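You operate a simulated robot arm through the tools that you are given. There is no shell and no other tool. Be economical: measure what you need, move in short steps, check, and stop when the job is done.

The job below is to be done with a simulated two-armed robot. You get a single attempt, and the scene is never put back.

Task
Hold the yellow lamp on the end shelf under the counter steady with one hand and flip the yellow lamp top the other way with the other.

Only the result counts: the job must be done as asked and must still hold three seconds after the hand-in. Knocking over, shifting, dropping, spilling or breaking anything else fails it.

Robot
Two 6-joint arms with two-finger parallel grippers on one trunk, on a base that drives. Base frame: it is fixed to the floor where the robot stands at the start and does not move with it; the origin is under the middle of the robot, x ahead of it, y to its left, z up; the surface under the hand at the start is at about z = 900. Units: mm, degrees, N and s.
The left shoulder is at the start at [60, 187, 847], the right one opposite. With the tool pointing down near the work surface each hand reaches from about 240 to 560 mm from the robot's upright axis, wherever it stands, measured 20 degrees to its own side. Places, roughly: yellow lamp top [500, 200, 600]. Payload 1.57 kg a hand.
The tool frame of a hand sits at the grasp point between the pads (the TCP): z along the fingers, y along the line on which they close. The tips reach 30 mm beyond it. Largest opening 110 mm; finger width 24, thickness 12; the body of the gripper, 48 by 112 mm, starts 78 mm behind the TCP.
Orientation is that of the tool frame in the base frame, as a unit quaternion [x, y, z, w]. With the fingers straight down and closing along the base's y, the tool's x points along the base's -x, its y along +y and its z along -z.

Tools
- The arms move only by the tool play_rows. It takes "left_moves", "right_moves" or both (then of equal length, played together; a hand with none holds still); each is a list of rows, each a list of 7 numbers: the shift along the base's x, y, z in mm, then the turn, a rotation vector about the base's x, y, z in degrees, then the gripper command, from -1 (fully open) to 1 (shut), values between in proportion. In form: [[tx, ty, tz, ax, ay, az, gripper], ...]. A call has 1 to 10 rows; each row is the pose to reach, as a shift and turn from the pose commanded when the call began. A row lasts 0.2 s, in which the tool goes at most 50 mm and 8.6 degrees; a call with a longer step from one row to the next is refused whole, and so is a gripper value outside its range. Where a pose cannot be reached the arm comes as near as it can. A force on the tool above 40 N (or 10 N above the force at the start of the call, whichever is more), or a blocked arm, ends the call early, and 0.2 s more pass. Each finger travels about 153 mm/s and halts on what it meets, pressing with about 23 N; the grip force reading is that of the motor and also rises with nothing between the fingers. The clock runs only during rows and for 0.2 s after the last one: add rows that repeat a pose to give the fingers time. The reply holds the time, the measured pose of the TCP, the force on the tool along the base axes, the opening and the grip force, in the units named above and with some noise, with the torque about the TCP (base axes, N m) and any sound that the robot's microphone picked up, and new pictures: "views" is both (left out), scene, wrist or none (wrist: the cameras of the hands that moved).
- Cameras (640 x 400 px; columns grow to the right, rows downward): "scene" is now at [17.4, 12.8, 1397.2]; the picture's right is [0.23, -0.97, 0.00], its down [-0.78, -0.18, -0.60] and it looks along [0.59, 0.14, -0.80] (base axes); focal length 265 px, centre (320, 200). "left" rides on the left gripper at [70, -16, -141] in its tool frame; the picture's right is [0.23, 0.97, 0.00], its down [-0.86, 0.20, -0.48] and it looks along [-0.47, 0.11, 0.88] (tool axes); focal length 222 px, centre (320, 200). "right" rides on the right gripper at [70, 16, -141] in its tool frame; the picture's right is [-0.23, 0.97, 0.00], its down [-0.86, -0.20, -0.48] and it looks along [-0.47, -0.11, 0.88] (tool axes); focal length 222 px, centre (320, 200). There is no depth. A picture from a camera that has moved, and an enlarged one, comes with that camera's place and axes in the base frame and with its lens. The place of the scene camera against the robot may be out by one fixed shift of up to 18 mm in any direction.
- lift_body(by): slides the trunk up (or, below 0, down) by that many mm; the arms and the scene camera ride with it, the base frame stays. It gives what a move gives, with no picture.
- steer(legs): drives the robot by 1 to 6 legs, each [ahead, left, turn to the left] in mm, mm and degrees, along the robot's own axes; the way and the turn of a leg run together, so that a leg with both is an arc; at most 1500 mm and 180 degrees a leg. The arms and the cameras ride along, it lands a little off, and it stops where it bumps. It gives what a move gives, and a new picture of the scene camera.
- aim_head(pan, tilt): turns the head with the scene camera to pan (to the left, within 86 degrees either way) and tilt (down, from -29 to 69), counted from straight ahead of the robot. It gives what a move gives, and a new picture of the scene camera.
- close_up(camera, box): a new picture of the part [left, top, right, bottom] of that camera's present view, enlarged. No time passes.
- sign_off(): hands the job in; it is judged then, once.

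Go step by step. Nothing tells you exact positions but the pictures and the camera data: compare them with the known pose of the tool, close in by small moves and look again before you grip or let go. The budget is 120 turns and 260 pictures, counting those below and the enlarged ones. Unless the task says otherwise, let go and move clear before handing in, and close with one line.

The tools are called after "Request:" as name(argument=value, ...) on one line, values as JSON. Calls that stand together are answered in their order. play_rows: Moves the arms, as the interface text tells. Its arguments: {"type":"object","properties":{"left_moves":{"type":"array","items":{"type":"array","items":{"type":"number"}}},"right_moves":{"type":"array","items":{"type":"array","items":{"type":"number"}}},"views":{"type":"string","enum":["both","scene","wrist","none"]}},"required":[]} The other tools are called the same way: lift_body (by) slides the trunk up or down; steer (legs) drives the base; aim_head (pan, tilt) turns the head that bears the scene camera; close_up (camera, box) takes an enlarged picture of a part of a camera's view; sign_off () hands the job in.

At the start:

```text
time_s: 0.0
left_eef_pos: [289.6, 284.7, 880.0]
left_tcp_rot: [0.001, 1.0, 0.0, 0.0]
left_force: [0.7, -0.8, -0.7]
left_moment: [0.0, 0.01, 0.0]
left_gripper_width: 110.3
left_grasp_force: 0.1
right_eef_pos: [336.5, -65.7, 963.7]
right_tcp_rot: [0.0, 1.0, 0.0, 0.0]
right_force: [-0.1, -0.4, -0.3]
right_moment: [-0.04, -0.03, -0.01]
right_gripper_width: 110.1
right_grasp_force: 0.0
trunk travel left (down, up): [-475.0, 515.0]
robot x, y, heading: [-0.2, 0.7, -0.1]
head pan, tilt: [13.4, 52.8]
```

scene: 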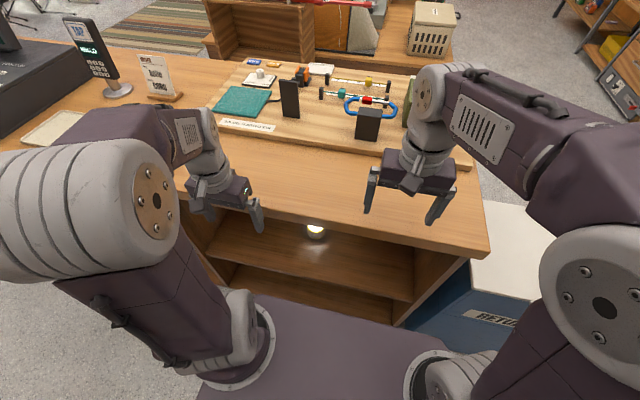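
right: 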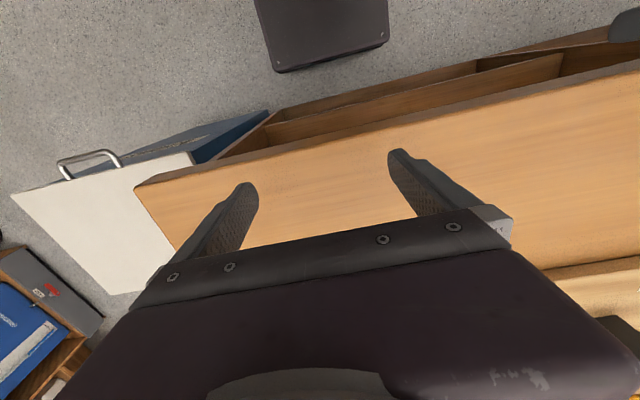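
left: 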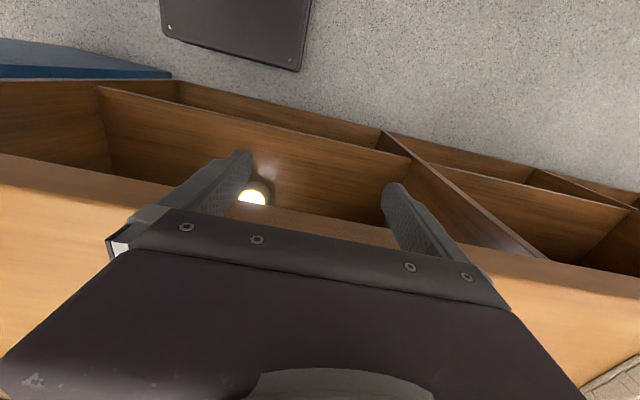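

I see the lit lamp on the shelf under the counter's front edge. I'll zoom in on it from both cameras first.

Request:
close_up(camera="scene", box=[270, 200, 370, 262])

Request:
close_up(camera="left", box=[200, 150, 312, 220])

```text
6.40 times, centred on (320, 231) of scene
camera zoom: at [17.4, 12.8, 1397.2], right [0.23, -0.97, 0.0], down [-0.78, -0.18, -0.6], along [0.59, 0.14, -0.8], focal length 1694 px, centre (320, 2)
```

zoom: 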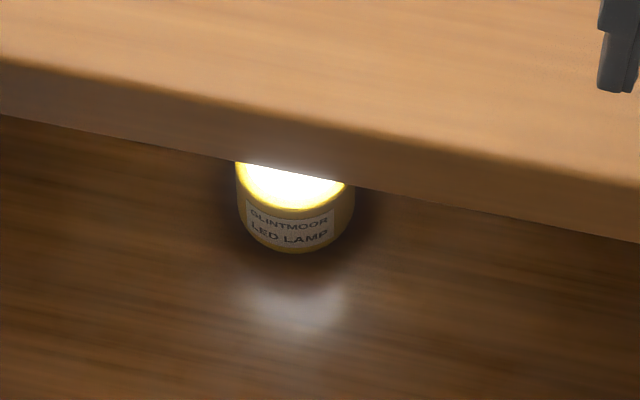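

```text
5.71 times, centred on (256, 185) of left
camera zoom: at [218.8, 268.2, 1022.2], right [-0.23, 0.97, 0.0], down [0.86, 0.2, 0.48], along [0.47, 0.11, -0.88], focal length 1269 px, centre (686, 286)
```

zoom: 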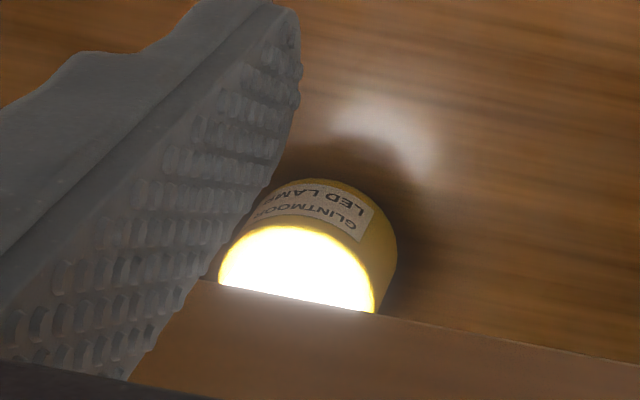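

The lamp is a round body with a lit top, partly hidden by the counter edge. I'll back off so that I can lower the trunk and look at it from the front.

Request:
steer(legs=[[-450, 0, 0]])

```text
time_s: 2.7
left_eef_pos: [-158.2, 284.3, 881.0]
left_tcp_rot: [0.003, 1.0, 0.0, 0.001]
left_force: [-0.6, 0.3, 0.5]
left_moment: [0.0, -0.03, -0.01]
left_gripper_width: 109.7
left_grasp_force: 0.0
right_eef_pos: [-111.3, -64.9, 964.0]
right_tcp_rot: [0.003, 1.0, 0.0, 0.0]
right_force: [-1.2, 0.0, 0.5]
right_moment: [-0.03, -0.02, -0.02]
right_gripper_width: 110.3
right_grasp_force: 0.0
trunk travel left (down, up): [-475.0, 515.0]
robot x, y, heading: [-448.5, 4.9, -0.2]
head pan, tilt: [13.4, 52.8]
camera scene: at [-431.4, 13.8, 1397.2], right [0.23, -0.97, 0.0], down [-0.78, -0.18, -0.6], along [0.59, 0.14, -0.8], focal length 265 px, centre (320, 200)
```

scene: 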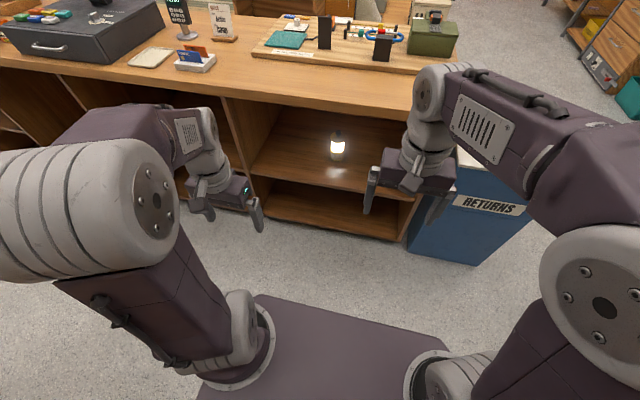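

Request:
lift_body(by=-350)

Request:
aim_head(pan=10, tilt=25)

Request:
close_up(camera="scene", box=[240, 140, 400, 240])

```text
time_s: 6.1
left_eef_pos: [-158.8, 286.2, 532.9]
left_tcp_rot: [0.003, 1.0, 0.0, -0.001]
left_force: [-0.4, 0.2, -0.1]
left_moment: [0.0, 0.02, 0.01]
left_gripper_width: 110.2
left_grasp_force: 0.0
right_eef_pos: [-110.2, -63.8, 613.8]
right_tcp_rot: [0.002, 1.0, 0.0, 0.0]
right_force: [-0.5, -0.4, -1.0]
right_moment: [0.03, -0.02, 0.0]
right_gripper_width: 110.1
right_grasp_force: 0.0
trunk travel left (down, up): [-125.0, 865.0]
robot x, y, heading: [-447.8, 1.4, 0.1]
head pan, tilt: [13.4, 52.8]
```

```text
time_s: 7.0
left_eef_pos: [-159.5, 284.9, 531.1]
left_tcp_rot: [0.003, 1.0, 0.0, 0.0]
left_force: [-0.2, 0.4, 0.4]
left_moment: [-0.03, -0.01, -0.02]
left_gripper_width: 110.0
left_grasp_force: 0.1
right_eef_pos: [-110.1, -64.2, 615.2]
right_tcp_rot: [0.002, 1.0, 0.0, 0.0]
right_force: [0.0, 0.9, 0.0]
right_moment: [-0.02, -0.02, 0.01]
right_gripper_width: 109.9
right_grasp_force: 0.1
trunk travel left (down, up): [-125.0, 865.0]
robot x, y, heading: [-447.3, 2.9, -0.4]
head pan, tilt: [10.0, 25.0]
camera scene: at [-412.4, 12.5, 1088.4], right [0.17, -0.99, 0.0], down [-0.42, -0.07, -0.91], along [0.89, 0.15, -0.42], focal length 265 px, centre (320, 200)
```

scene: 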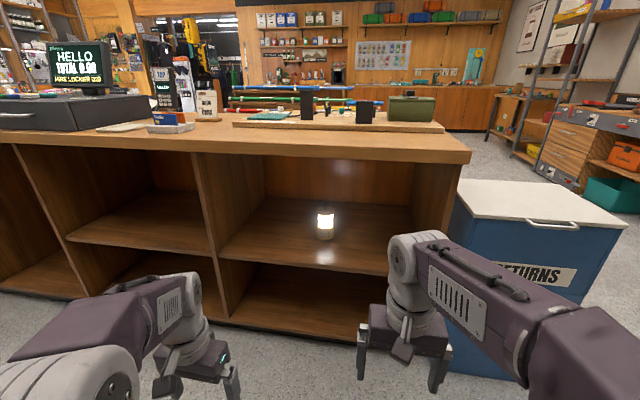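

```text
4.00 times, centred on (320, 190) of scene
camera zoom: at [-412.4, 12.5, 1088.4], right [0.17, -0.99, 0.0], down [-0.42, -0.07, -0.91], along [0.89, 0.15, -0.42], focal length 1059 px, centre (320, 240)
```

zoom: 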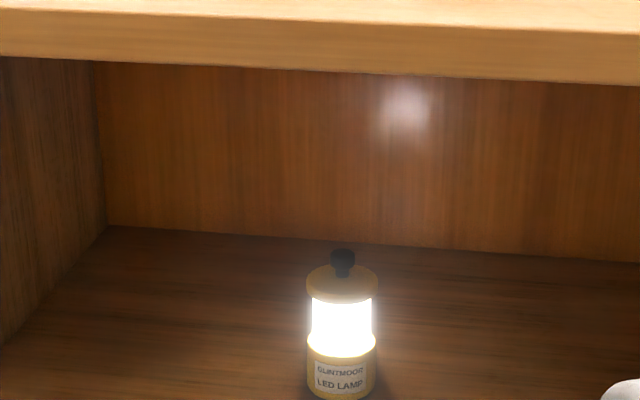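

Request:
close_up(camera="scene", box=[301, 196, 349, 246])

```text
8.00 times, centred on (325, 221) of scene
camera zoom: at [-412.4, 12.5, 1088.4], right [0.17, -0.99, 0.0], down [-0.42, -0.07, -0.91], along [0.89, 0.15, -0.42], focal length 2118 px, centre (280, 32)
```

zoom: 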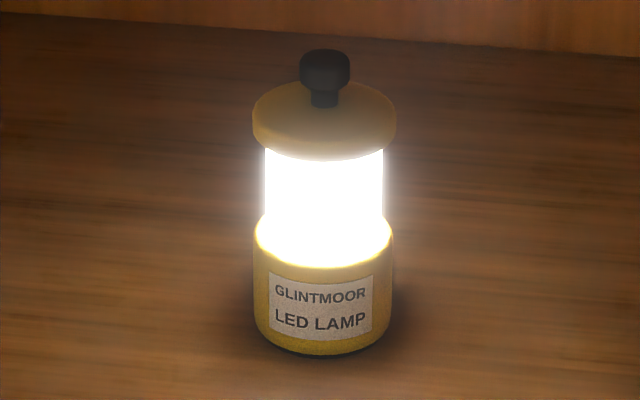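

The lamp is a lantern: yellow base, lit tube, yellow cap and a black knob. By triangulation its axis is near (548, 150), with the shelf at z≈468, the cap top at z≈583 and the knob top at z≈620. Next I'll shift the robot left and tilt both tools forward while still clear of the counter.

Request:
steer(legs=[[0, 150, 0]])

Request:
play_rows(left_moves=[[20, 0, 5, 0, -7.5, 0, -1], [40, 0, 10, 0, -15, 0, -1], [60, 0, 15, 0, -22.5, 0, -1], [80, 0, 20, 0, -30, 0, -1], [100, 0, 25, 0, -37.5, 0, -1], [120, 0, 30, 0, -45, 0, -1], [140, 0, 30, 0, -52.5, 0, -1], [160, 0, 30, 0, -60, 0, -1]], right_moves=[[20, 0, 10, 0, -7, 0, -1], [40, 0, 20, 0, -14, 0, -1], [60, 0, 30, 0, -21, 0, -1], [80, 0, 40, 0, -28, 0, -1], [100, 0, 50, 0, -35, 0, -1], [110, 0, 60, 0, -42, 0, -1], [120, 0, 60, 0, -50, 0, -1], [120, 0, 60, 0, -50, 0, -1]], views="scene")

```text
time_s: 8.4
left_eef_pos: [-158.4, 437.5, 530.3]
left_tcp_rot: [0.003, 1.0, 0.0, 0.0]
left_force: [0.2, -1.2, 1.0]
left_moment: [0.0, -0.02, 0.0]
left_gripper_width: 110.0
left_grasp_force: 0.1
right_eef_pos: [-111.6, 85.2, 614.6]
right_tcp_rot: [0.003, 1.0, 0.001, 0.0]
right_force: [-0.9, -0.7, 0.2]
right_moment: [0.04, -0.03, 0.05]
right_gripper_width: 109.9
right_grasp_force: 0.0
trunk travel left (down, up): [-125.0, 865.0]
robot x, y, heading: [-449.5, 153.7, -0.4]
head pan, tilt: [10.0, 25.0]
camera scene: at [-411.5, 163.2, 1088.5], right [0.17, -0.99, 0.0], down [-0.42, -0.07, -0.91], along [0.89, 0.15, -0.42], focal length 265 px, centre (320, 200)
```

scene: 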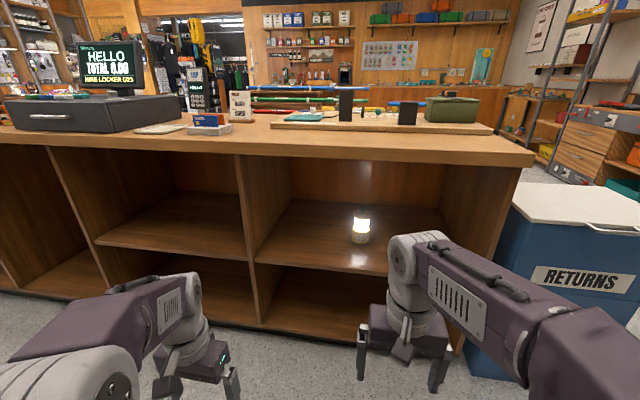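

```text
time_s: 10.2
left_eef_pos: [3.4, 434.8, 561.7]
left_tcp_rot: [0.002, 0.865, 0.001, 0.501]
left_force: [-0.6, -1.0, 0.5]
left_moment: [-0.01, 0.03, -0.03]
left_gripper_width: 110.2
left_grasp_force: 0.0
right_eef_pos: [10.9, 85.9, 675.1]
right_tcp_rot: [0.001, 0.906, 0.002, 0.423]
right_force: [0.5, 0.9, -0.8]
right_moment: [0.01, 0.03, 0.0]
right_gripper_width: 110.0
right_grasp_force: 0.1
trunk travel left (down, up): [-125.0, 865.0]
robot x, y, heading: [-445.2, 152.6, -0.3]
head pan, tilt: [10.0, 25.0]
camera scene: at [-411.5, 163.1, 1088.5], right [0.17, -0.99, 0.0], down [-0.42, -0.07, -0.91], along [0.89, 0.15, -0.42], focal length 265 px, centre (320, 200)
```

scene: 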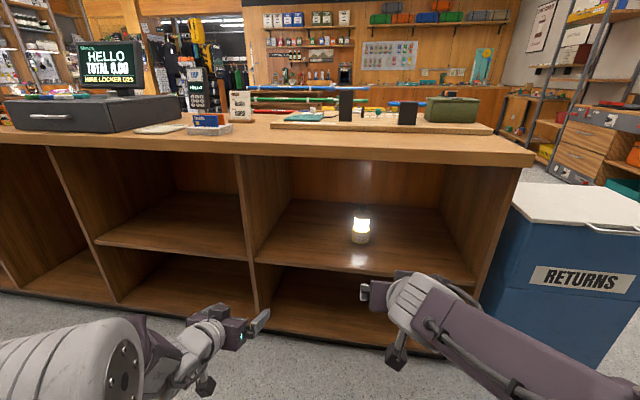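

Both tools are tilted forward. Now I'll yaw them inward, move the left hand inward and the right hand a bit, then check with the wrist cameras.

Request:
play_rows(left_moves=[[0, -35, 0, 0, 0, -7, -1], [0, -70, 0, 0, 0, -14, -1], [0, -105, 0, 0, 0, -21, -1], [0, -140, 0, 0, 0, -28, -1]], right_moves=[[0, 0, 0, 0, 0, 7, -1], [0, -10, 0, 0, 0, 14, -1], [0, -20, 0, 0, 0, 21, -1], [0, -20, 0, 0, 0, 28, -1]], views="none")

Request:
steer(legs=[[320, 0, 0]])

Request:
play_rows(left_moves=[[0, 0, 0, 0, 0, 0, -1]], right_moves=[[0, 0, 0, 0, 0, 0, -1]], views="wrist")

```text
time_s: 11.2
left_eef_pos: [2.8, 295.0, 563.1]
left_tcp_rot: [0.211, 0.84, -0.119, 0.485]
left_force: [-0.2, 0.4, 0.2]
left_moment: [-0.04, 0.0, -0.01]
left_gripper_width: 110.0
left_grasp_force: 0.2
right_eef_pos: [9.2, 65.0, 675.4]
right_tcp_rot: [-0.216, 0.88, 0.103, 0.41]
right_force: [0.7, -0.7, -0.4]
right_moment: [0.01, -0.03, 0.04]
right_gripper_width: 109.9
right_grasp_force: 0.0
trunk travel left (down, up): [-125.0, 865.0]
robot x, y, heading: [-449.5, 151.3, -0.3]
head pan, tilt: [10.0, 25.0]
```

```text
time_s: 13.4
left_eef_pos: [322.5, 293.1, 562.2]
left_tcp_rot: [0.212, 0.84, -0.12, 0.485]
left_force: [-0.3, 0.5, -0.1]
left_moment: [0.01, 0.01, -0.02]
left_gripper_width: 110.0
left_grasp_force: 0.1
right_eef_pos: [329.6, 62.6, 674.2]
right_tcp_rot: [-0.216, 0.88, 0.103, 0.41]
right_force: [-0.5, 0.7, -0.4]
right_moment: [-0.06, 0.0, -0.02]
right_gripper_width: 109.7
right_grasp_force: 0.0
trunk travel left (down, up): [-125.0, 865.0]
robot x, y, heading: [-127.5, 150.7, -0.2]
head pan, tilt: [10.0, 25.0]
camera scene: at [-91.4, 161.2, 1088.5], right [0.17, -0.99, 0.0], down [-0.42, -0.07, -0.91], along [0.89, 0.15, -0.42], focal length 265 px, centre (320, 200)
```

scene: 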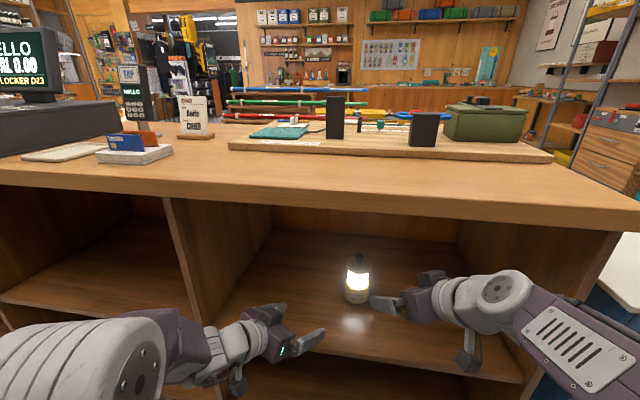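

```text
time_s: 13.8
left_eef_pos: [322.8, 292.4, 562.2]
left_tcp_rot: [0.212, 0.84, -0.12, 0.485]
left_force: [0.4, 0.6, 0.6]
left_moment: [0.01, -0.03, 0.01]
left_gripper_width: 110.2
left_grasp_force: 0.0
right_eef_pos: [329.8, 63.1, 675.7]
right_tcp_rot: [-0.217, 0.88, 0.104, 0.409]
right_force: [0.4, 0.0, -0.3]
right_moment: [-0.01, 0.01, -0.02]
right_gripper_width: 109.9
right_grasp_force: 0.0
trunk travel left (down, up): [-125.0, 865.0]
robot x, y, heading: [-125.1, 148.0, -0.0]
head pan, tilt: [10.0, 25.0]
camera right: at [188.1, 6.1, 711.7], right [-0.32, 0.93, 0.18], down [0.26, -0.09, 0.96], along [0.91, 0.36, -0.21], focal length 222 px, centre (320, 200)
camera left: at [176.2, 352.2, 571.6], right [0.36, 0.91, -0.19], down [0.1, 0.17, 0.98], along [0.93, -0.37, -0.04], focal length 222 px, centre (320, 200)
```

right: 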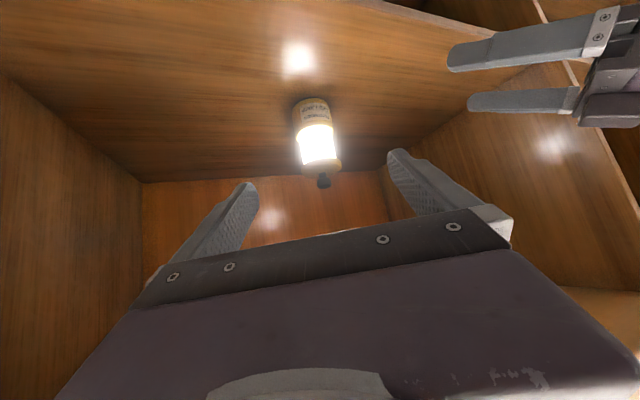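
left: 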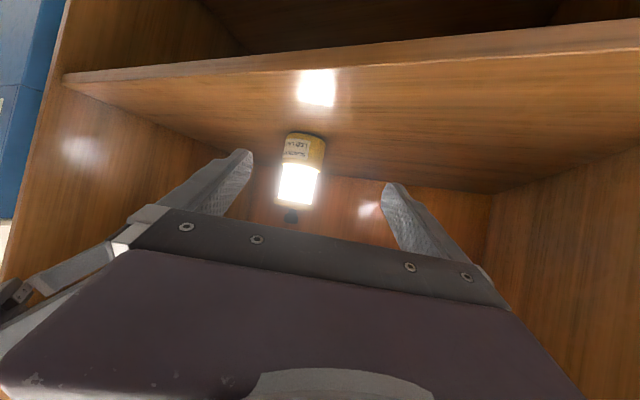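

Request:
close_up(camera="left", box=[240, 120, 368, 230])

Request:
close_up(camera="right", box=[256, 85, 384, 195])

```text
3.64 times, centred on (304, 175) of left
camera zoom: at [176.2, 352.2, 571.6], right [0.36, 0.91, -0.19], down [0.1, 0.17, 0.98], along [0.93, -0.37, -0.04], focal length 808 px, centre (378, 291)
```

zoom: 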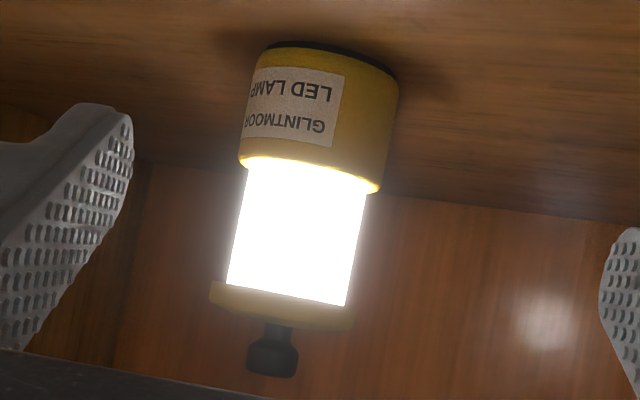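

```text
3.64 times, centred on (320, 140) of right
camera zoom: at [188.1, 6.1, 711.7], right [-0.32, 0.93, 0.18], down [0.26, -0.09, 0.96], along [0.91, 0.36, -0.21], focal length 808 px, centre (320, 418)
```

zoom: 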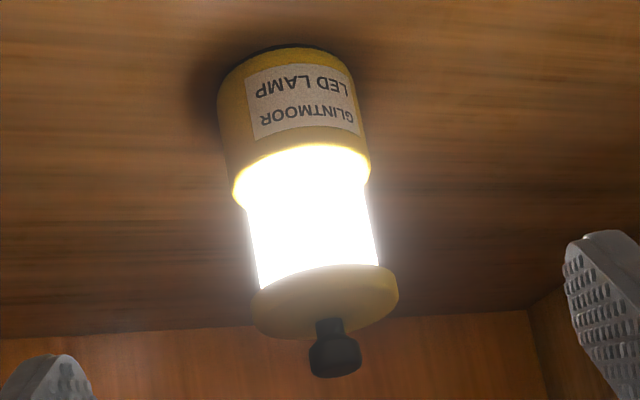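

From the wrist cameras I put the knob near (539, 158, 598) and the lamp base at z≈458–505, with a diameter of about 73 mm. Next I'll drive forward, keeping both hands clear of the lamp.

Request:
steer(legs=[[120, 0, 0]])

Request:
play_rows(left_moves=[[0, 0, -13, 0, 0, 0, -1], [0, 0, -26, 0, 0, 0, -1]], right_moves=[[0, 0, 0, 0, 0, 0, -1], [0, 0, 0, 0, 0, 0, -1]], views="wrist")

```text
time_s: 15.0
left_eef_pos: [443.0, 292.8, 562.1]
left_tcp_rot: [0.212, 0.84, -0.12, 0.485]
left_force: [0.5, 0.1, 1.0]
left_moment: [-0.02, -0.03, 0.03]
left_gripper_width: 109.7
left_grasp_force: 0.1
right_eef_pos: [450.8, 62.4, 673.9]
right_tcp_rot: [-0.216, 0.881, 0.103, 0.409]
right_force: [0.9, 0.3, -0.2]
right_moment: [0.02, 0.03, 0.0]
right_gripper_width: 109.9
right_grasp_force: 0.1
trunk travel left (down, up): [-125.0, 865.0]
robot x, y, heading: [-4.2, 152.5, -0.5]
head pan, tilt: [10.0, 25.0]
camera scene: at [28.8, 160.5, 1088.4], right [0.17, -0.99, 0.0], down [-0.42, -0.07, -0.91], along [0.89, 0.15, -0.42], focal length 265 px, centre (320, 200)
```

scene: 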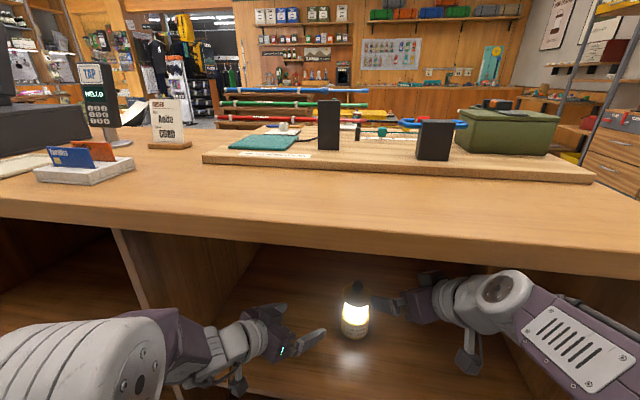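

```text
time_s: 15.6
left_eef_pos: [443.5, 293.8, 535.9]
left_tcp_rot: [0.211, 0.84, -0.119, 0.485]
left_force: [0.5, -0.5, -0.4]
left_moment: [-0.01, 0.01, -0.01]
left_gripper_width: 110.1
left_grasp_force: 0.1
right_eef_pos: [450.2, 62.8, 674.9]
right_tcp_rot: [-0.217, 0.88, 0.103, 0.41]
right_force: [-0.1, -1.5, 0.6]
right_moment: [0.0, -0.01, 0.02]
right_gripper_width: 110.0
right_grasp_force: 0.1
trunk travel left (down, up): [-125.0, 865.0]
robot x, y, heading: [-9.4, 150.0, -0.2]
head pan, tilt: [10.0, 25.0]
camera right: at [308.4, 5.7, 711.7], right [-0.32, 0.93, 0.18], down [0.26, -0.09, 0.96], along [0.91, 0.36, -0.21], focal length 222 px, centre (320, 200)
camera left: at [296.8, 352.1, 545.8], right [0.36, 0.91, -0.19], down [0.11, 0.17, 0.98], along [0.93, -0.37, -0.04], focal length 222 px, centre (320, 200)
```

right: 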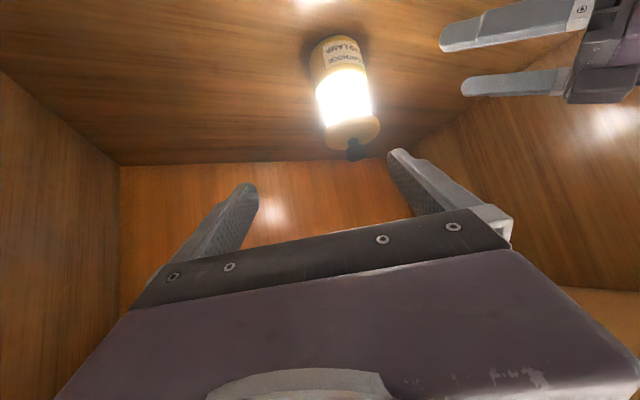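
left: 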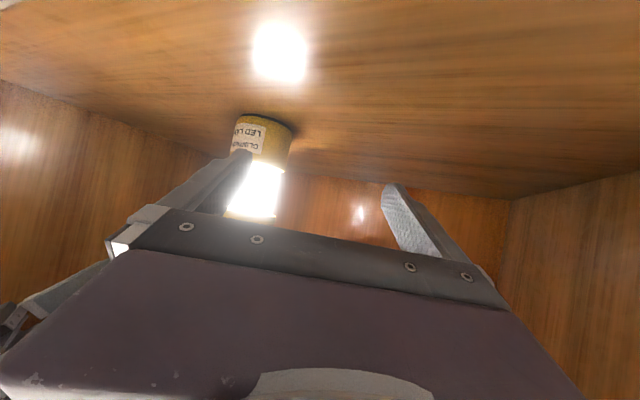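

The lamp position agrees across views at (539, 158). Now I'll line the left hand up about 100 mm short of the lamp base.

Request:
play_rows(left_moves=[[-3, -27, -13, 0, 0, 0, -1], [-6, -54, -26, 0, 0, 0, -1], [-9.5, -80, -39, 0, 0, 0, -1]], views="both")

```text
time_s: 16.4
left_eef_pos: [456.7, 216.0, 500.5]
left_tcp_rot: [0.211, 0.84, -0.119, 0.485]
left_force: [0.5, -0.5, -0.5]
left_moment: [0.0, 0.01, -0.03]
left_gripper_width: 110.0
left_grasp_force: 0.1
left hand out of reach, approached as far as the arm can: row 1, 2, 3
right_eef_pos: [451.0, 63.2, 675.6]
right_tcp_rot: [-0.217, 0.88, 0.103, 0.409]
right_force: [-0.8, 0.2, 0.8]
right_moment: [0.01, -0.02, -0.03]
right_gripper_width: 110.2
right_grasp_force: 0.1
trunk travel left (down, up): [-125.0, 865.0]
robot x, y, heading: [-6.1, 149.2, -0.4]
head pan, tilt: [10.0, 25.0]
camera scene: at [28.5, 160.7, 1088.5], right [0.17, -0.99, 0.0], down [-0.42, -0.07, -0.91], along [0.89, 0.15, -0.42], focal length 265 px, centre (320, 200)
camera left: at [310.2, 275.1, 510.4], right [0.36, 0.91, -0.19], down [0.11, 0.17, 0.98], along [0.93, -0.37, -0.04], focal length 222 px, centre (320, 200)
```

scene: 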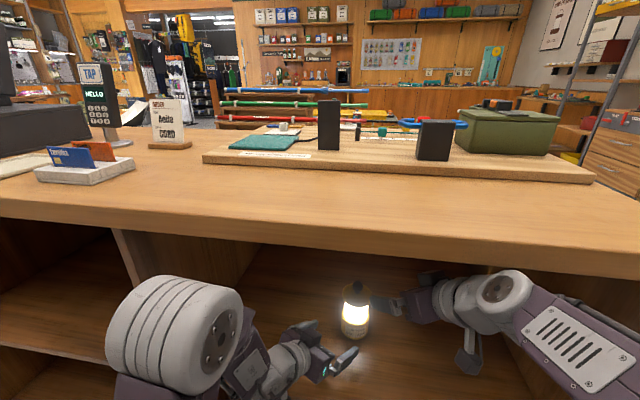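
left: 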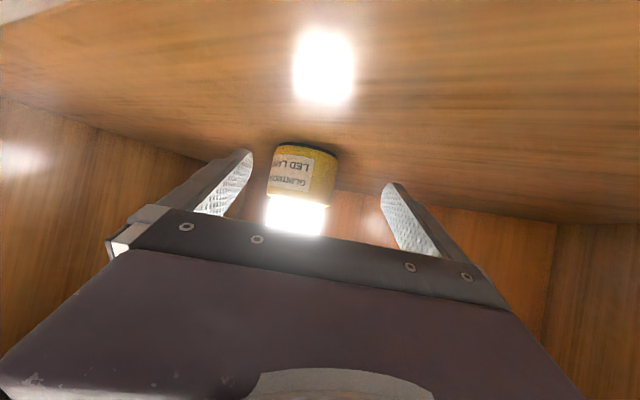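

Request:
play_rows(left_moves=[[15, -8, 0, 0, 0, 0, -1], [35, -19, 0, 0, 0, 0, -1]], views="wrist")

```text
time_s: 17.0
left_eef_pos: [492.8, 197.1, 500.5]
left_tcp_rot: [0.212, 0.84, -0.12, 0.485]
left_force: [-0.3, -0.7, -0.8]
left_moment: [0.0, 0.01, -0.05]
left_gripper_width: 110.1
left_grasp_force: 0.0
right_eef_pos: [450.3, 62.5, 674.6]
right_tcp_rot: [-0.217, 0.88, 0.104, 0.411]
right_force: [-0.1, 0.4, -0.1]
right_moment: [-0.03, 0.0, -0.01]
right_gripper_width: 109.9
right_grasp_force: 0.1
trunk travel left (down, up): [-125.0, 865.0]
robot x, y, heading: [-9.2, 148.6, -0.3]
head pan, tilt: [10.0, 25.0]
camera left: at [345.5, 256.2, 510.4], right [0.36, 0.91, -0.19], down [0.1, 0.17, 0.98], along [0.93, -0.37, -0.04], focal length 222 px, centre (320, 200)
```

left: 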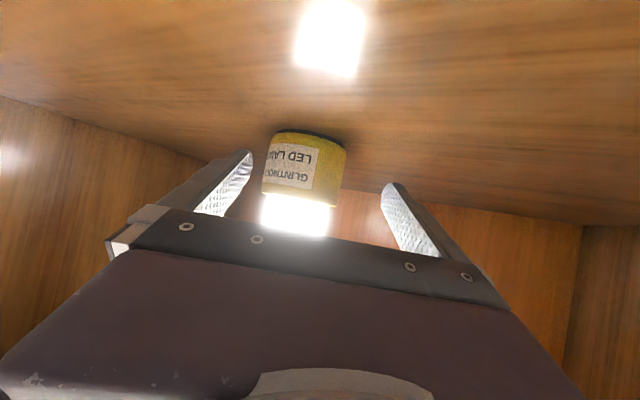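

Request:
play_rows(left_moves=[[-6, -11, 0, 0, 0, 0, -1], [6, -17.5, -1, 0, 0, 0, -1], [17, -23.5, -2, 0, 0, 0, -1], [28, -29, -3, 0, 0, 0, -1], [28, -29, -3, 0, 0, 0, -1]], views="both")

```text
time_s: 18.2
left_eef_pos: [521.0, 167.5, 498.3]
left_tcp_rot: [0.212, 0.84, -0.12, 0.485]
left_force: [-0.5, 0.1, 0.9]
left_moment: [0.0, -0.01, -0.01]
left_gripper_width: 110.3
left_grasp_force: 0.1
right_eef_pos: [449.8, 62.0, 674.1]
right_tcp_rot: [-0.218, 0.88, 0.105, 0.41]
right_force: [0.2, -1.3, 0.9]
right_moment: [-0.01, 0.0, -0.01]
right_gripper_width: 110.1
right_grasp_force: 0.1
trunk travel left (down, up): [-125.0, 865.0]
robot x, y, heading: [-2.2, 148.1, -0.3]
head pan, tilt: [10.0, 25.0]
camera scene: at [28.8, 160.5, 1088.5], right [0.17, -0.99, 0.0], down [-0.42, -0.07, -0.91], along [0.89, 0.15, -0.42], focal length 265 px, centre (320, 200)
camera left: at [373.8, 227.5, 507.9], right [0.36, 0.91, -0.19], down [0.1, 0.17, 0.98], along [0.93, -0.37, -0.04], focal length 222 px, centre (320, 200)
```

scene: 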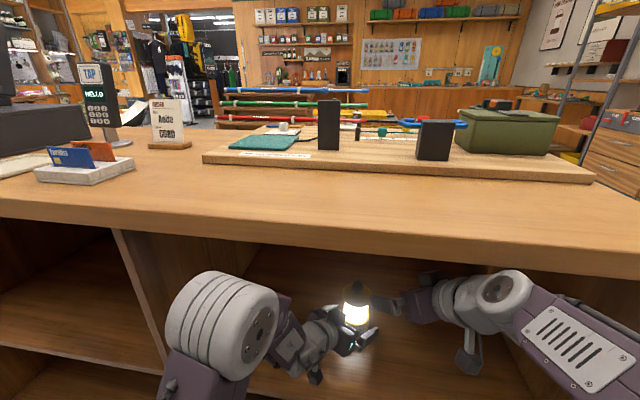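
left: 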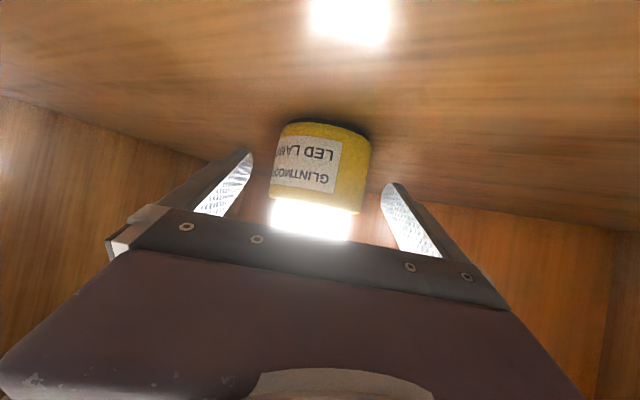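

The lamp base is centred between the left fingers. I'll close gently in stages.

Request:
play_rows(left_moves=[[0, 0, 0, 0, 0, 0, -0.7], [0, 0, 0, 0, 0, 0, -0.45], [0, 0, 0, 0, 0, 0, -0.38]], views="wrist")

```text
time_s: 19.0
left_eef_pos: [519.4, 168.5, 498.0]
left_tcp_rot: [0.211, 0.84, -0.12, 0.486]
left_force: [1.2, -0.4, -0.4]
left_moment: [0.0, 0.03, 0.01]
left_gripper_width: 75.7
left_grasp_force: 0.0
right_eef_pos: [450.4, 61.1, 675.7]
right_tcp_rot: [-0.217, 0.88, 0.103, 0.41]
right_force: [0.7, -0.2, -0.1]
right_moment: [0.0, 0.0, -0.01]
right_gripper_width: 109.9
right_grasp_force: 0.1
trunk travel left (down, up): [-125.0, 865.0]
robot x, y, heading: [-8.1, 147.2, -0.3]
head pan, tilt: [10.0, 25.0]
camera left: at [373.6, 227.6, 508.0], right [0.36, 0.91, -0.19], down [0.1, 0.17, 0.98], along [0.93, -0.37, -0.04], focal length 222 px, centre (320, 200)
```

left: 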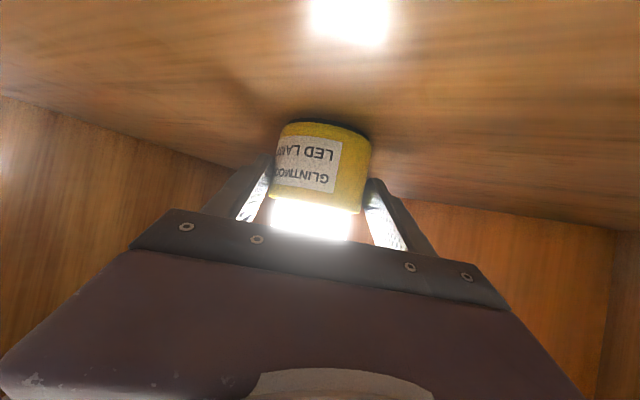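

Request:
play_rows(left_moves=[[0, 0, 0, 0, 0, 0, -0.3], [0, 0, 0, 0, 0, 0, -0.15], [0, 0, 0, 0, 0, 0, -0.05], [0, 0, 0, 0, 0, 0, -0.05]], views="wrist")

Request:
close_up(camera="right", box=[290, 20, 418, 160])

```text
time_s: 20.0
left_eef_pos: [520.6, 168.6, 498.8]
left_tcp_rot: [0.211, 0.84, -0.119, 0.485]
left_force: [-1.4, -1.9, 1.1]
left_moment: [-0.12, 0.07, -0.09]
left_gripper_width: 73.3
left_grasp_force: 22.9
right_eef_pos: [450.4, 63.5, 675.1]
right_tcp_rot: [-0.217, 0.88, 0.103, 0.41]
right_force: [0.8, -0.1, 0.3]
right_moment: [-0.01, -0.04, 0.01]
right_gripper_width: 110.1
right_grasp_force: 0.1
trunk travel left (down, up): [-125.0, 865.0]
robot x, y, heading: [-10.6, 150.4, -0.4]
head pan, tilt: [10.0, 25.0]
camera left: at [373.6, 227.5, 508.0], right [0.36, 0.91, -0.19], down [0.1, 0.17, 0.98], along [0.93, -0.37, -0.04], focal length 222 px, centre (320, 200)
```

left: 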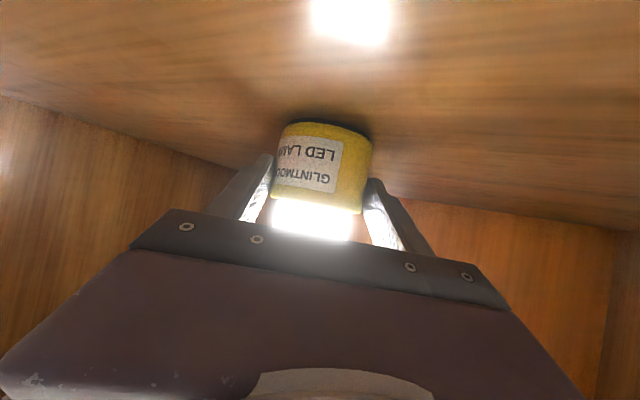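

```text
2.86 times, centred on (354, 90) of right
camera zoom: at [308.3, 5.5, 711.7], right [-0.32, 0.93, 0.18], down [0.26, -0.09, 0.96], along [0.91, 0.36, -0.21], focal length 635 px, centre (223, 514)
```

zoom: 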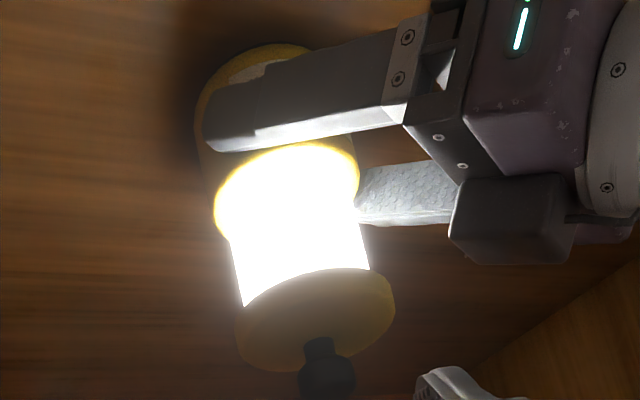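

The left hand holds the base firmly (73 mm wide, 23 N). Now the right hand goes to a pre-grasp pose short of the knob.

Request:
play_rows(right_moves=[[9, 21, -6, 0, 0, 0, -0.6], [18, 42, -12, 0, 0, 0, -0.3], [28, 63, -19, 0, 0, 0, -0.3]], views="both")

```text
time_s: 20.8
left_eef_pos: [520.6, 168.8, 499.0]
left_tcp_rot: [0.211, 0.84, -0.119, 0.485]
left_force: [-0.1, -1.4, 0.8]
left_moment: [-0.1, -0.02, -0.11]
left_gripper_width: 73.0
left_grasp_force: 22.6
right_eef_pos: [478.6, 125.8, 655.6]
right_tcp_rot: [-0.218, 0.88, 0.104, 0.41]
right_force: [0.0, 0.3, 0.7]
right_moment: [0.0, 0.02, -0.03]
right_gripper_width: 71.5
right_grasp_force: 0.1
trunk travel left (down, up): [-125.0, 865.0]
robot x, y, heading: [-6.7, 144.5, -0.2]
head pan, tilt: [10.0, 25.0]
camera scene: at [28.6, 160.4, 1088.5], right [0.17, -0.99, 0.0], down [-0.42, -0.07, -0.91], along [0.89, 0.15, -0.42], focal length 265 px, centre (320, 200)
camera right: at [336.5, 68.8, 692.8], right [-0.32, 0.93, 0.18], down [0.26, -0.09, 0.96], along [0.91, 0.36, -0.21], focal length 222 px, centre (320, 200)
```

scene: 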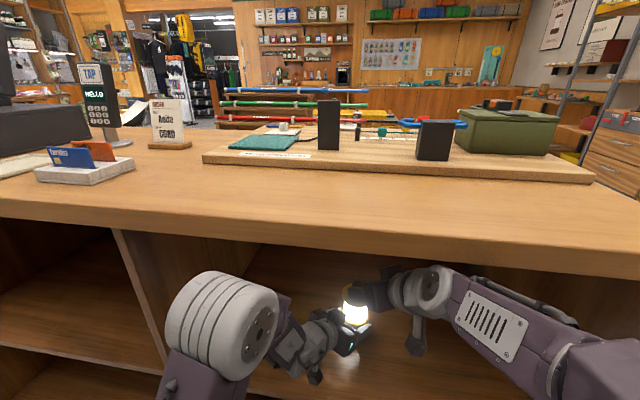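
right: 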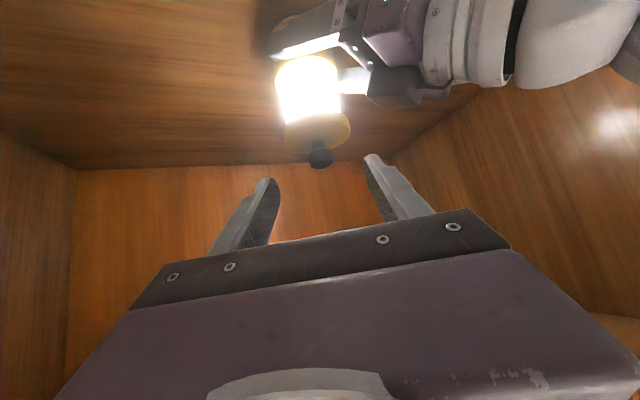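

The knob check agrees at (539, 158, 597). I'll advance along the tool axis so the knob sits between the fingertips.

Request:
play_rows(right_moves=[[12, 6, -11, 0, 0, 0, -0.3], [24, 12.5, -22.5, 0, 0, 0, -0.3], [36, 19, -34, 0, 0, 0, -0.3], [47, 25, -45, 0, 0, 0, -0.3], [47, 25, -45, 0, 0, 0, -0.3]], views="wrist")

Request:
close_up(camera="right", box=[240, 90, 400, 190])

Request:
close_up(camera="scene", box=[300, 250, 420, 350])

```text
time_s: 22.0
left_eef_pos: [518.8, 168.6, 498.8]
left_tcp_rot: [0.212, 0.84, -0.12, 0.485]
left_force: [-1.4, 0.4, 1.6]
left_moment: [0.01, 0.08, -0.03]
left_gripper_width: 73.2
left_grasp_force: 23.1
right_eef_pos: [524.0, 149.8, 610.5]
right_tcp_rot: [-0.217, 0.88, 0.104, 0.409]
right_force: [-0.1, 0.0, -0.8]
right_moment: [0.03, -0.02, 0.02]
right_gripper_width: 71.5
right_grasp_force: 0.0
trunk travel left (down, up): [-125.0, 865.0]
robot x, y, heading: [-8.0, 149.0, -0.3]
head pan, tilt: [10.0, 25.0]
camera right: at [383.4, 93.6, 648.2], right [-0.32, 0.93, 0.18], down [0.26, -0.09, 0.96], along [0.91, 0.36, -0.21], focal length 222 px, centre (320, 200)
```

right: 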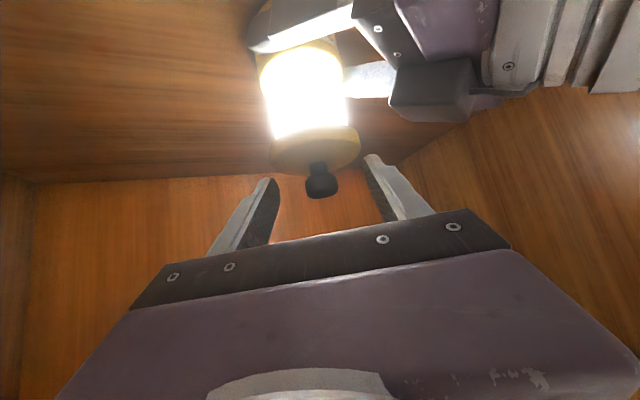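

```text
4.00 times, centred on (320, 140) of right
camera zoom: at [383.4, 93.6, 648.2], right [-0.32, 0.93, 0.18], down [0.26, -0.09, 0.96], along [0.91, 0.36, -0.21], focal length 888 px, centre (320, 440)
```

zoom: 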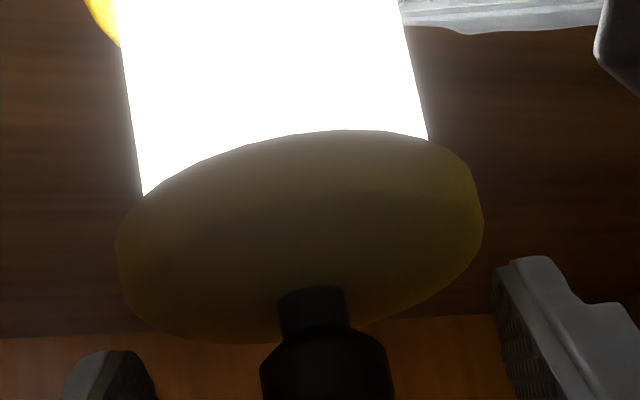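

```text
4.00 times, centred on (360, 300) of scene
camera zoom: at [28.5, 160.6, 1088.5], right [0.17, -0.99, 0.0], down [-0.42, -0.07, -0.91], along [0.89, 0.15, -0.42], focal length 1059 px, centre (160, -200)
```

zoom: 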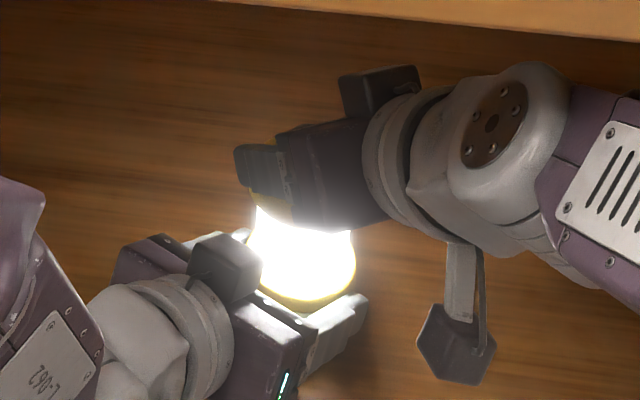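

The knob is centred between the right fingertips. I'll close on it.

Request:
play_rows(right_moves=[[0, 0, 0, 0, 0, 0, 0.2], [0, 0, 0, 0, 0, 0, 0.5], [0, 0, 0, 0, 0, 0, 0.8], [0, 0, 0, 0, 0, 0, 0.8]], views="wrist")

```text
time_s: 23.0
left_eef_pos: [520.3, 169.2, 498.3]
left_tcp_rot: [0.212, 0.839, -0.12, 0.486]
left_force: [0.4, -1.1, 1.9]
left_moment: [0.18, 0.14, -0.07]
left_gripper_width: 72.7
left_grasp_force: 22.7
right_eef_pos: [524.6, 151.4, 611.4]
right_tcp_rot: [-0.218, 0.88, 0.105, 0.409]
right_force: [-1.7, 3.1, 0.1]
right_moment: [0.08, -0.01, 0.06]
right_gripper_width: 24.6
right_grasp_force: 23.0
trunk travel left (down, up): [-125.0, 865.0]
robot x, y, heading: [-7.3, 150.0, -0.4]
head pan, tilt: [10.0, 25.0]
camera right: at [383.2, 93.7, 648.3], right [-0.33, 0.93, 0.18], down [0.26, -0.09, 0.96], along [0.91, 0.36, -0.21], focal length 222 px, centre (320, 200)
```

right: 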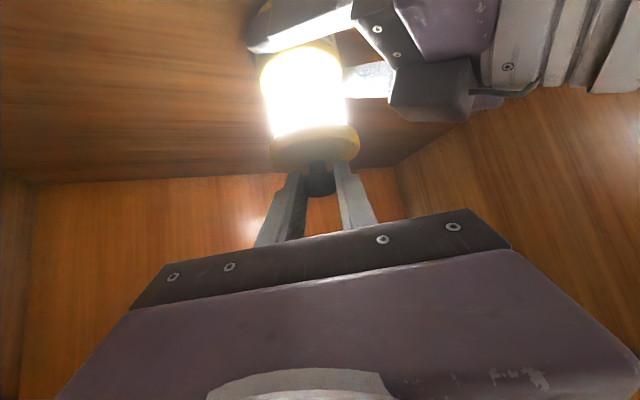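

The knob is gripped (24.6 mm wide). The lamp is lit with its top raised, so I'll try pushing the top down in small steps while watching the force.

Request:
play_rows(right_moves=[[0, 0, -4, 0, 0, 0, 0.8], [0, 0, -8, 0, 0, 0, 0.8]], views="wrist")

```text
time_s: 23.6
left_eef_pos: [520.2, 168.0, 497.7]
left_tcp_rot: [0.212, 0.839, -0.12, 0.486]
left_force: [2.3, -1.1, 0.5]
left_moment: [0.2, 0.09, -0.08]
left_gripper_width: 73.2
left_grasp_force: 23.2
right_eef_pos: [524.1, 150.0, 602.7]
right_tcp_rot: [-0.217, 0.88, 0.103, 0.41]
right_force: [-2.1, 2.5, 0.5]
right_moment: [0.04, 0.15, 0.09]
right_gripper_width: 24.6
right_grasp_force: 23.1
trunk travel left (down, up): [-125.0, 865.0]
robot x, y, heading: [-7.9, 147.5, -0.5]
head pan, tilt: [10.0, 25.0]
camera right: at [383.1, 93.7, 640.0], right [-0.33, 0.93, 0.18], down [0.26, -0.09, 0.96], along [0.91, 0.36, -0.21], focal length 222 px, centre (320, 200)
```

right: 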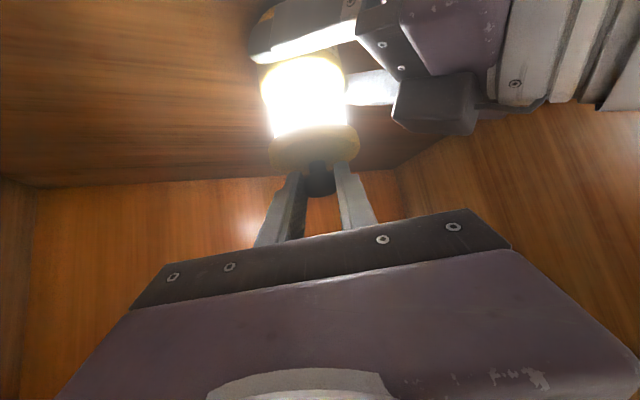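

The cap slides down with little force and the lit tube gets shorter, so it collapses. I'll keep pushing down.

Request:
play_rows(right_moves=[[0, 0, -5, 0, 0, 0, 0.8], [0, 0, -10, 0, 0, 0, 0.8], [0, 0, -15, 0, 0, 0, 0.8], [0, 0, -20, 0, 0, 0, 0.8]], views="both")

```text
time_s: 24.6
left_eef_pos: [520.0, 168.0, 498.8]
left_tcp_rot: [0.212, 0.84, -0.12, 0.486]
left_force: [-1.1, -2.8, 1.0]
left_moment: [0.09, 0.01, 0.0]
left_gripper_width: 73.1
left_grasp_force: 23.8
right_eef_pos: [525.3, 150.9, 581.9]
right_tcp_rot: [-0.217, 0.881, 0.103, 0.409]
right_force: [1.4, 5.6, 0.0]
right_moment: [0.21, -0.23, 0.11]
right_gripper_width: 24.6
right_grasp_force: 22.9
trunk travel left (down, up): [-125.0, 865.0]
robot x, y, heading: [-8.1, 149.3, -0.3]
head pan, tilt: [10.0, 25.0]
camera scene: at [28.6, 160.7, 1088.5], right [0.17, -0.99, 0.0], down [-0.42, -0.07, -0.91], along [0.89, 0.15, -0.42], focal length 265 px, centre (320, 200)
camera right: at [383.2, 93.7, 620.0], right [-0.32, 0.93, 0.18], down [0.26, -0.09, 0.96], along [0.91, 0.36, -0.21], focal length 222 px, centre (320, 200)
```

scene: 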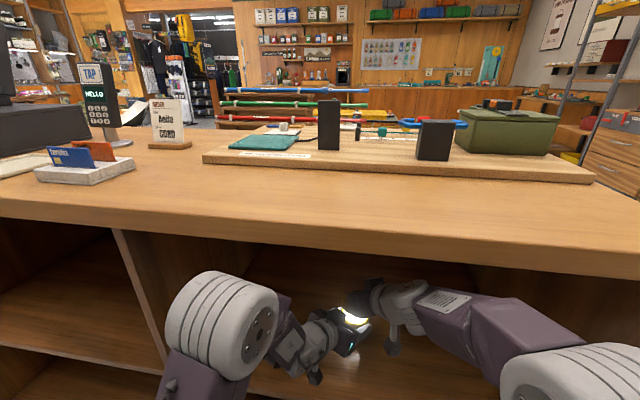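
right: 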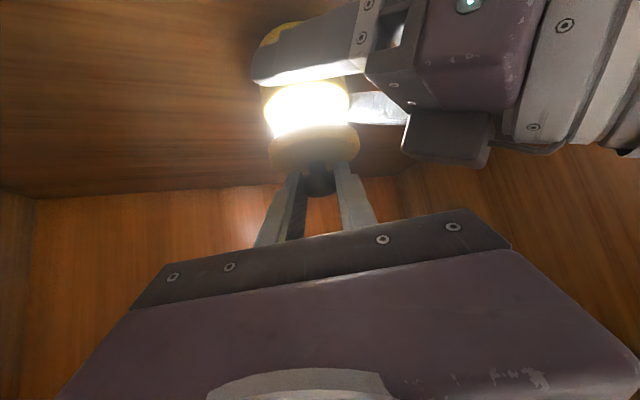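

Request:
play_rows(right_moves=[[0, 0, -4, 0, 0, 0, 0.8], [0, 0, -8, 0, 0, 0, 0.8], [0, 0, -12, 0, 0, 0, 0.8]], views="wrist")

Request:
close_up(camera="scene", box=[300, 250, 420, 350])

```text
time_s: 25.4
left_eef_pos: [520.4, 168.5, 499.1]
left_tcp_rot: [0.211, 0.84, -0.119, 0.486]
left_force: [2.8, -1.4, 1.1]
left_moment: [0.11, 0.24, -0.06]
left_gripper_width: 73.2
left_grasp_force: 22.7
right_eef_pos: [525.1, 151.1, 570.7]
right_tcp_rot: [-0.217, 0.88, 0.103, 0.41]
right_force: [-5.1, 4.1, 0.7]
right_moment: [0.04, 0.09, 0.11]
right_gripper_width: 24.8
right_grasp_force: 23.1
trunk travel left (down, up): [-125.0, 865.0]
robot x, y, heading: [-4.5, 147.8, -0.1]
head pan, tilt: [10.0, 25.0]
camera right: at [383.4, 93.6, 607.6], right [-0.32, 0.93, 0.18], down [0.26, -0.09, 0.96], along [0.91, 0.36, -0.21], focal length 222 px, centre (320, 200)
```

right: 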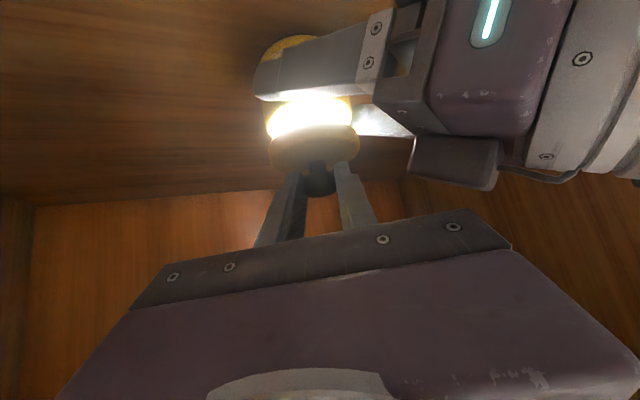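

```text
4.00 times, centred on (360, 300) of scene
camera zoom: at [28.5, 160.6, 1088.5], right [0.17, -0.99, 0.0], down [-0.42, -0.07, -0.91], along [0.89, 0.15, -0.42], focal length 1059 px, centre (160, -200)
```

zoom: 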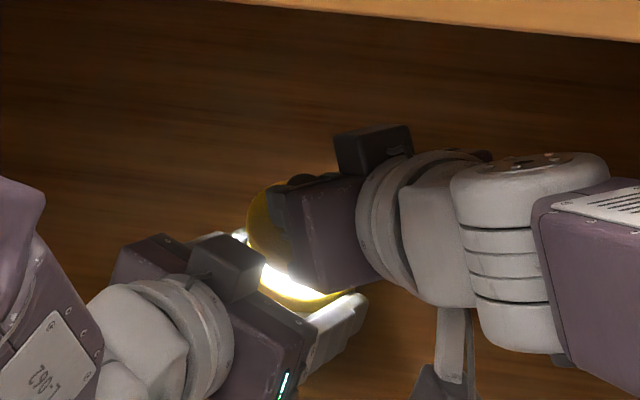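

Request:
play_rows(right_moves=[[0, 0, -4, 0, 0, 0, 0.8], [0, 0, -8, 0, 0, 0, 0.8], [0, 0, -12, 0, 0, 0, 0.8]], views="wrist")

Request:
close_up(camera="scene", box=[300, 250, 420, 350])

```text
time_s: 26.2
left_eef_pos: [520.8, 168.8, 499.3]
left_tcp_rot: [0.212, 0.84, -0.12, 0.486]
left_force: [3.4, -1.7, 0.6]
left_moment: [-0.09, 0.22, -0.09]
left_gripper_width: 73.2
left_grasp_force: 22.9
right_eef_pos: [524.7, 151.0, 557.1]
right_tcp_rot: [-0.218, 0.88, 0.103, 0.41]
right_force: [-4.0, 2.8, 0.3]
right_moment: [0.1, 0.03, 0.05]
right_gripper_width: 24.4
right_grasp_force: 23.0
trunk travel left (down, up): [-125.0, 865.0]
robot x, y, heading: [-10.0, 151.2, 0.0]
head pan, tilt: [10.0, 25.0]
camera right: at [383.4, 93.6, 595.6], right [-0.33, 0.93, 0.18], down [0.26, -0.09, 0.96], along [0.91, 0.36, -0.21], focal length 222 px, centre (320, 200)
```

right: 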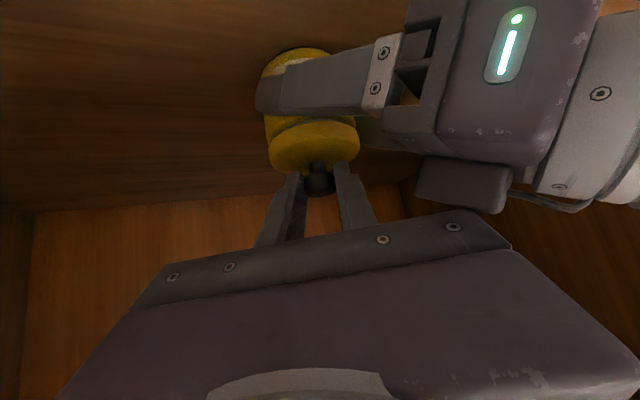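

```text
4.00 times, centred on (360, 300) of scene
camera zoom: at [28.5, 160.6, 1088.5], right [0.17, -0.99, 0.0], down [-0.42, -0.07, -0.91], along [0.89, 0.15, -0.42], focal length 1059 px, centre (160, -200)
```

zoom: 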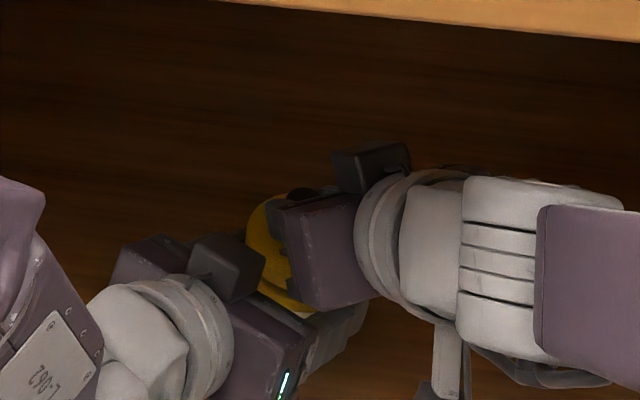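

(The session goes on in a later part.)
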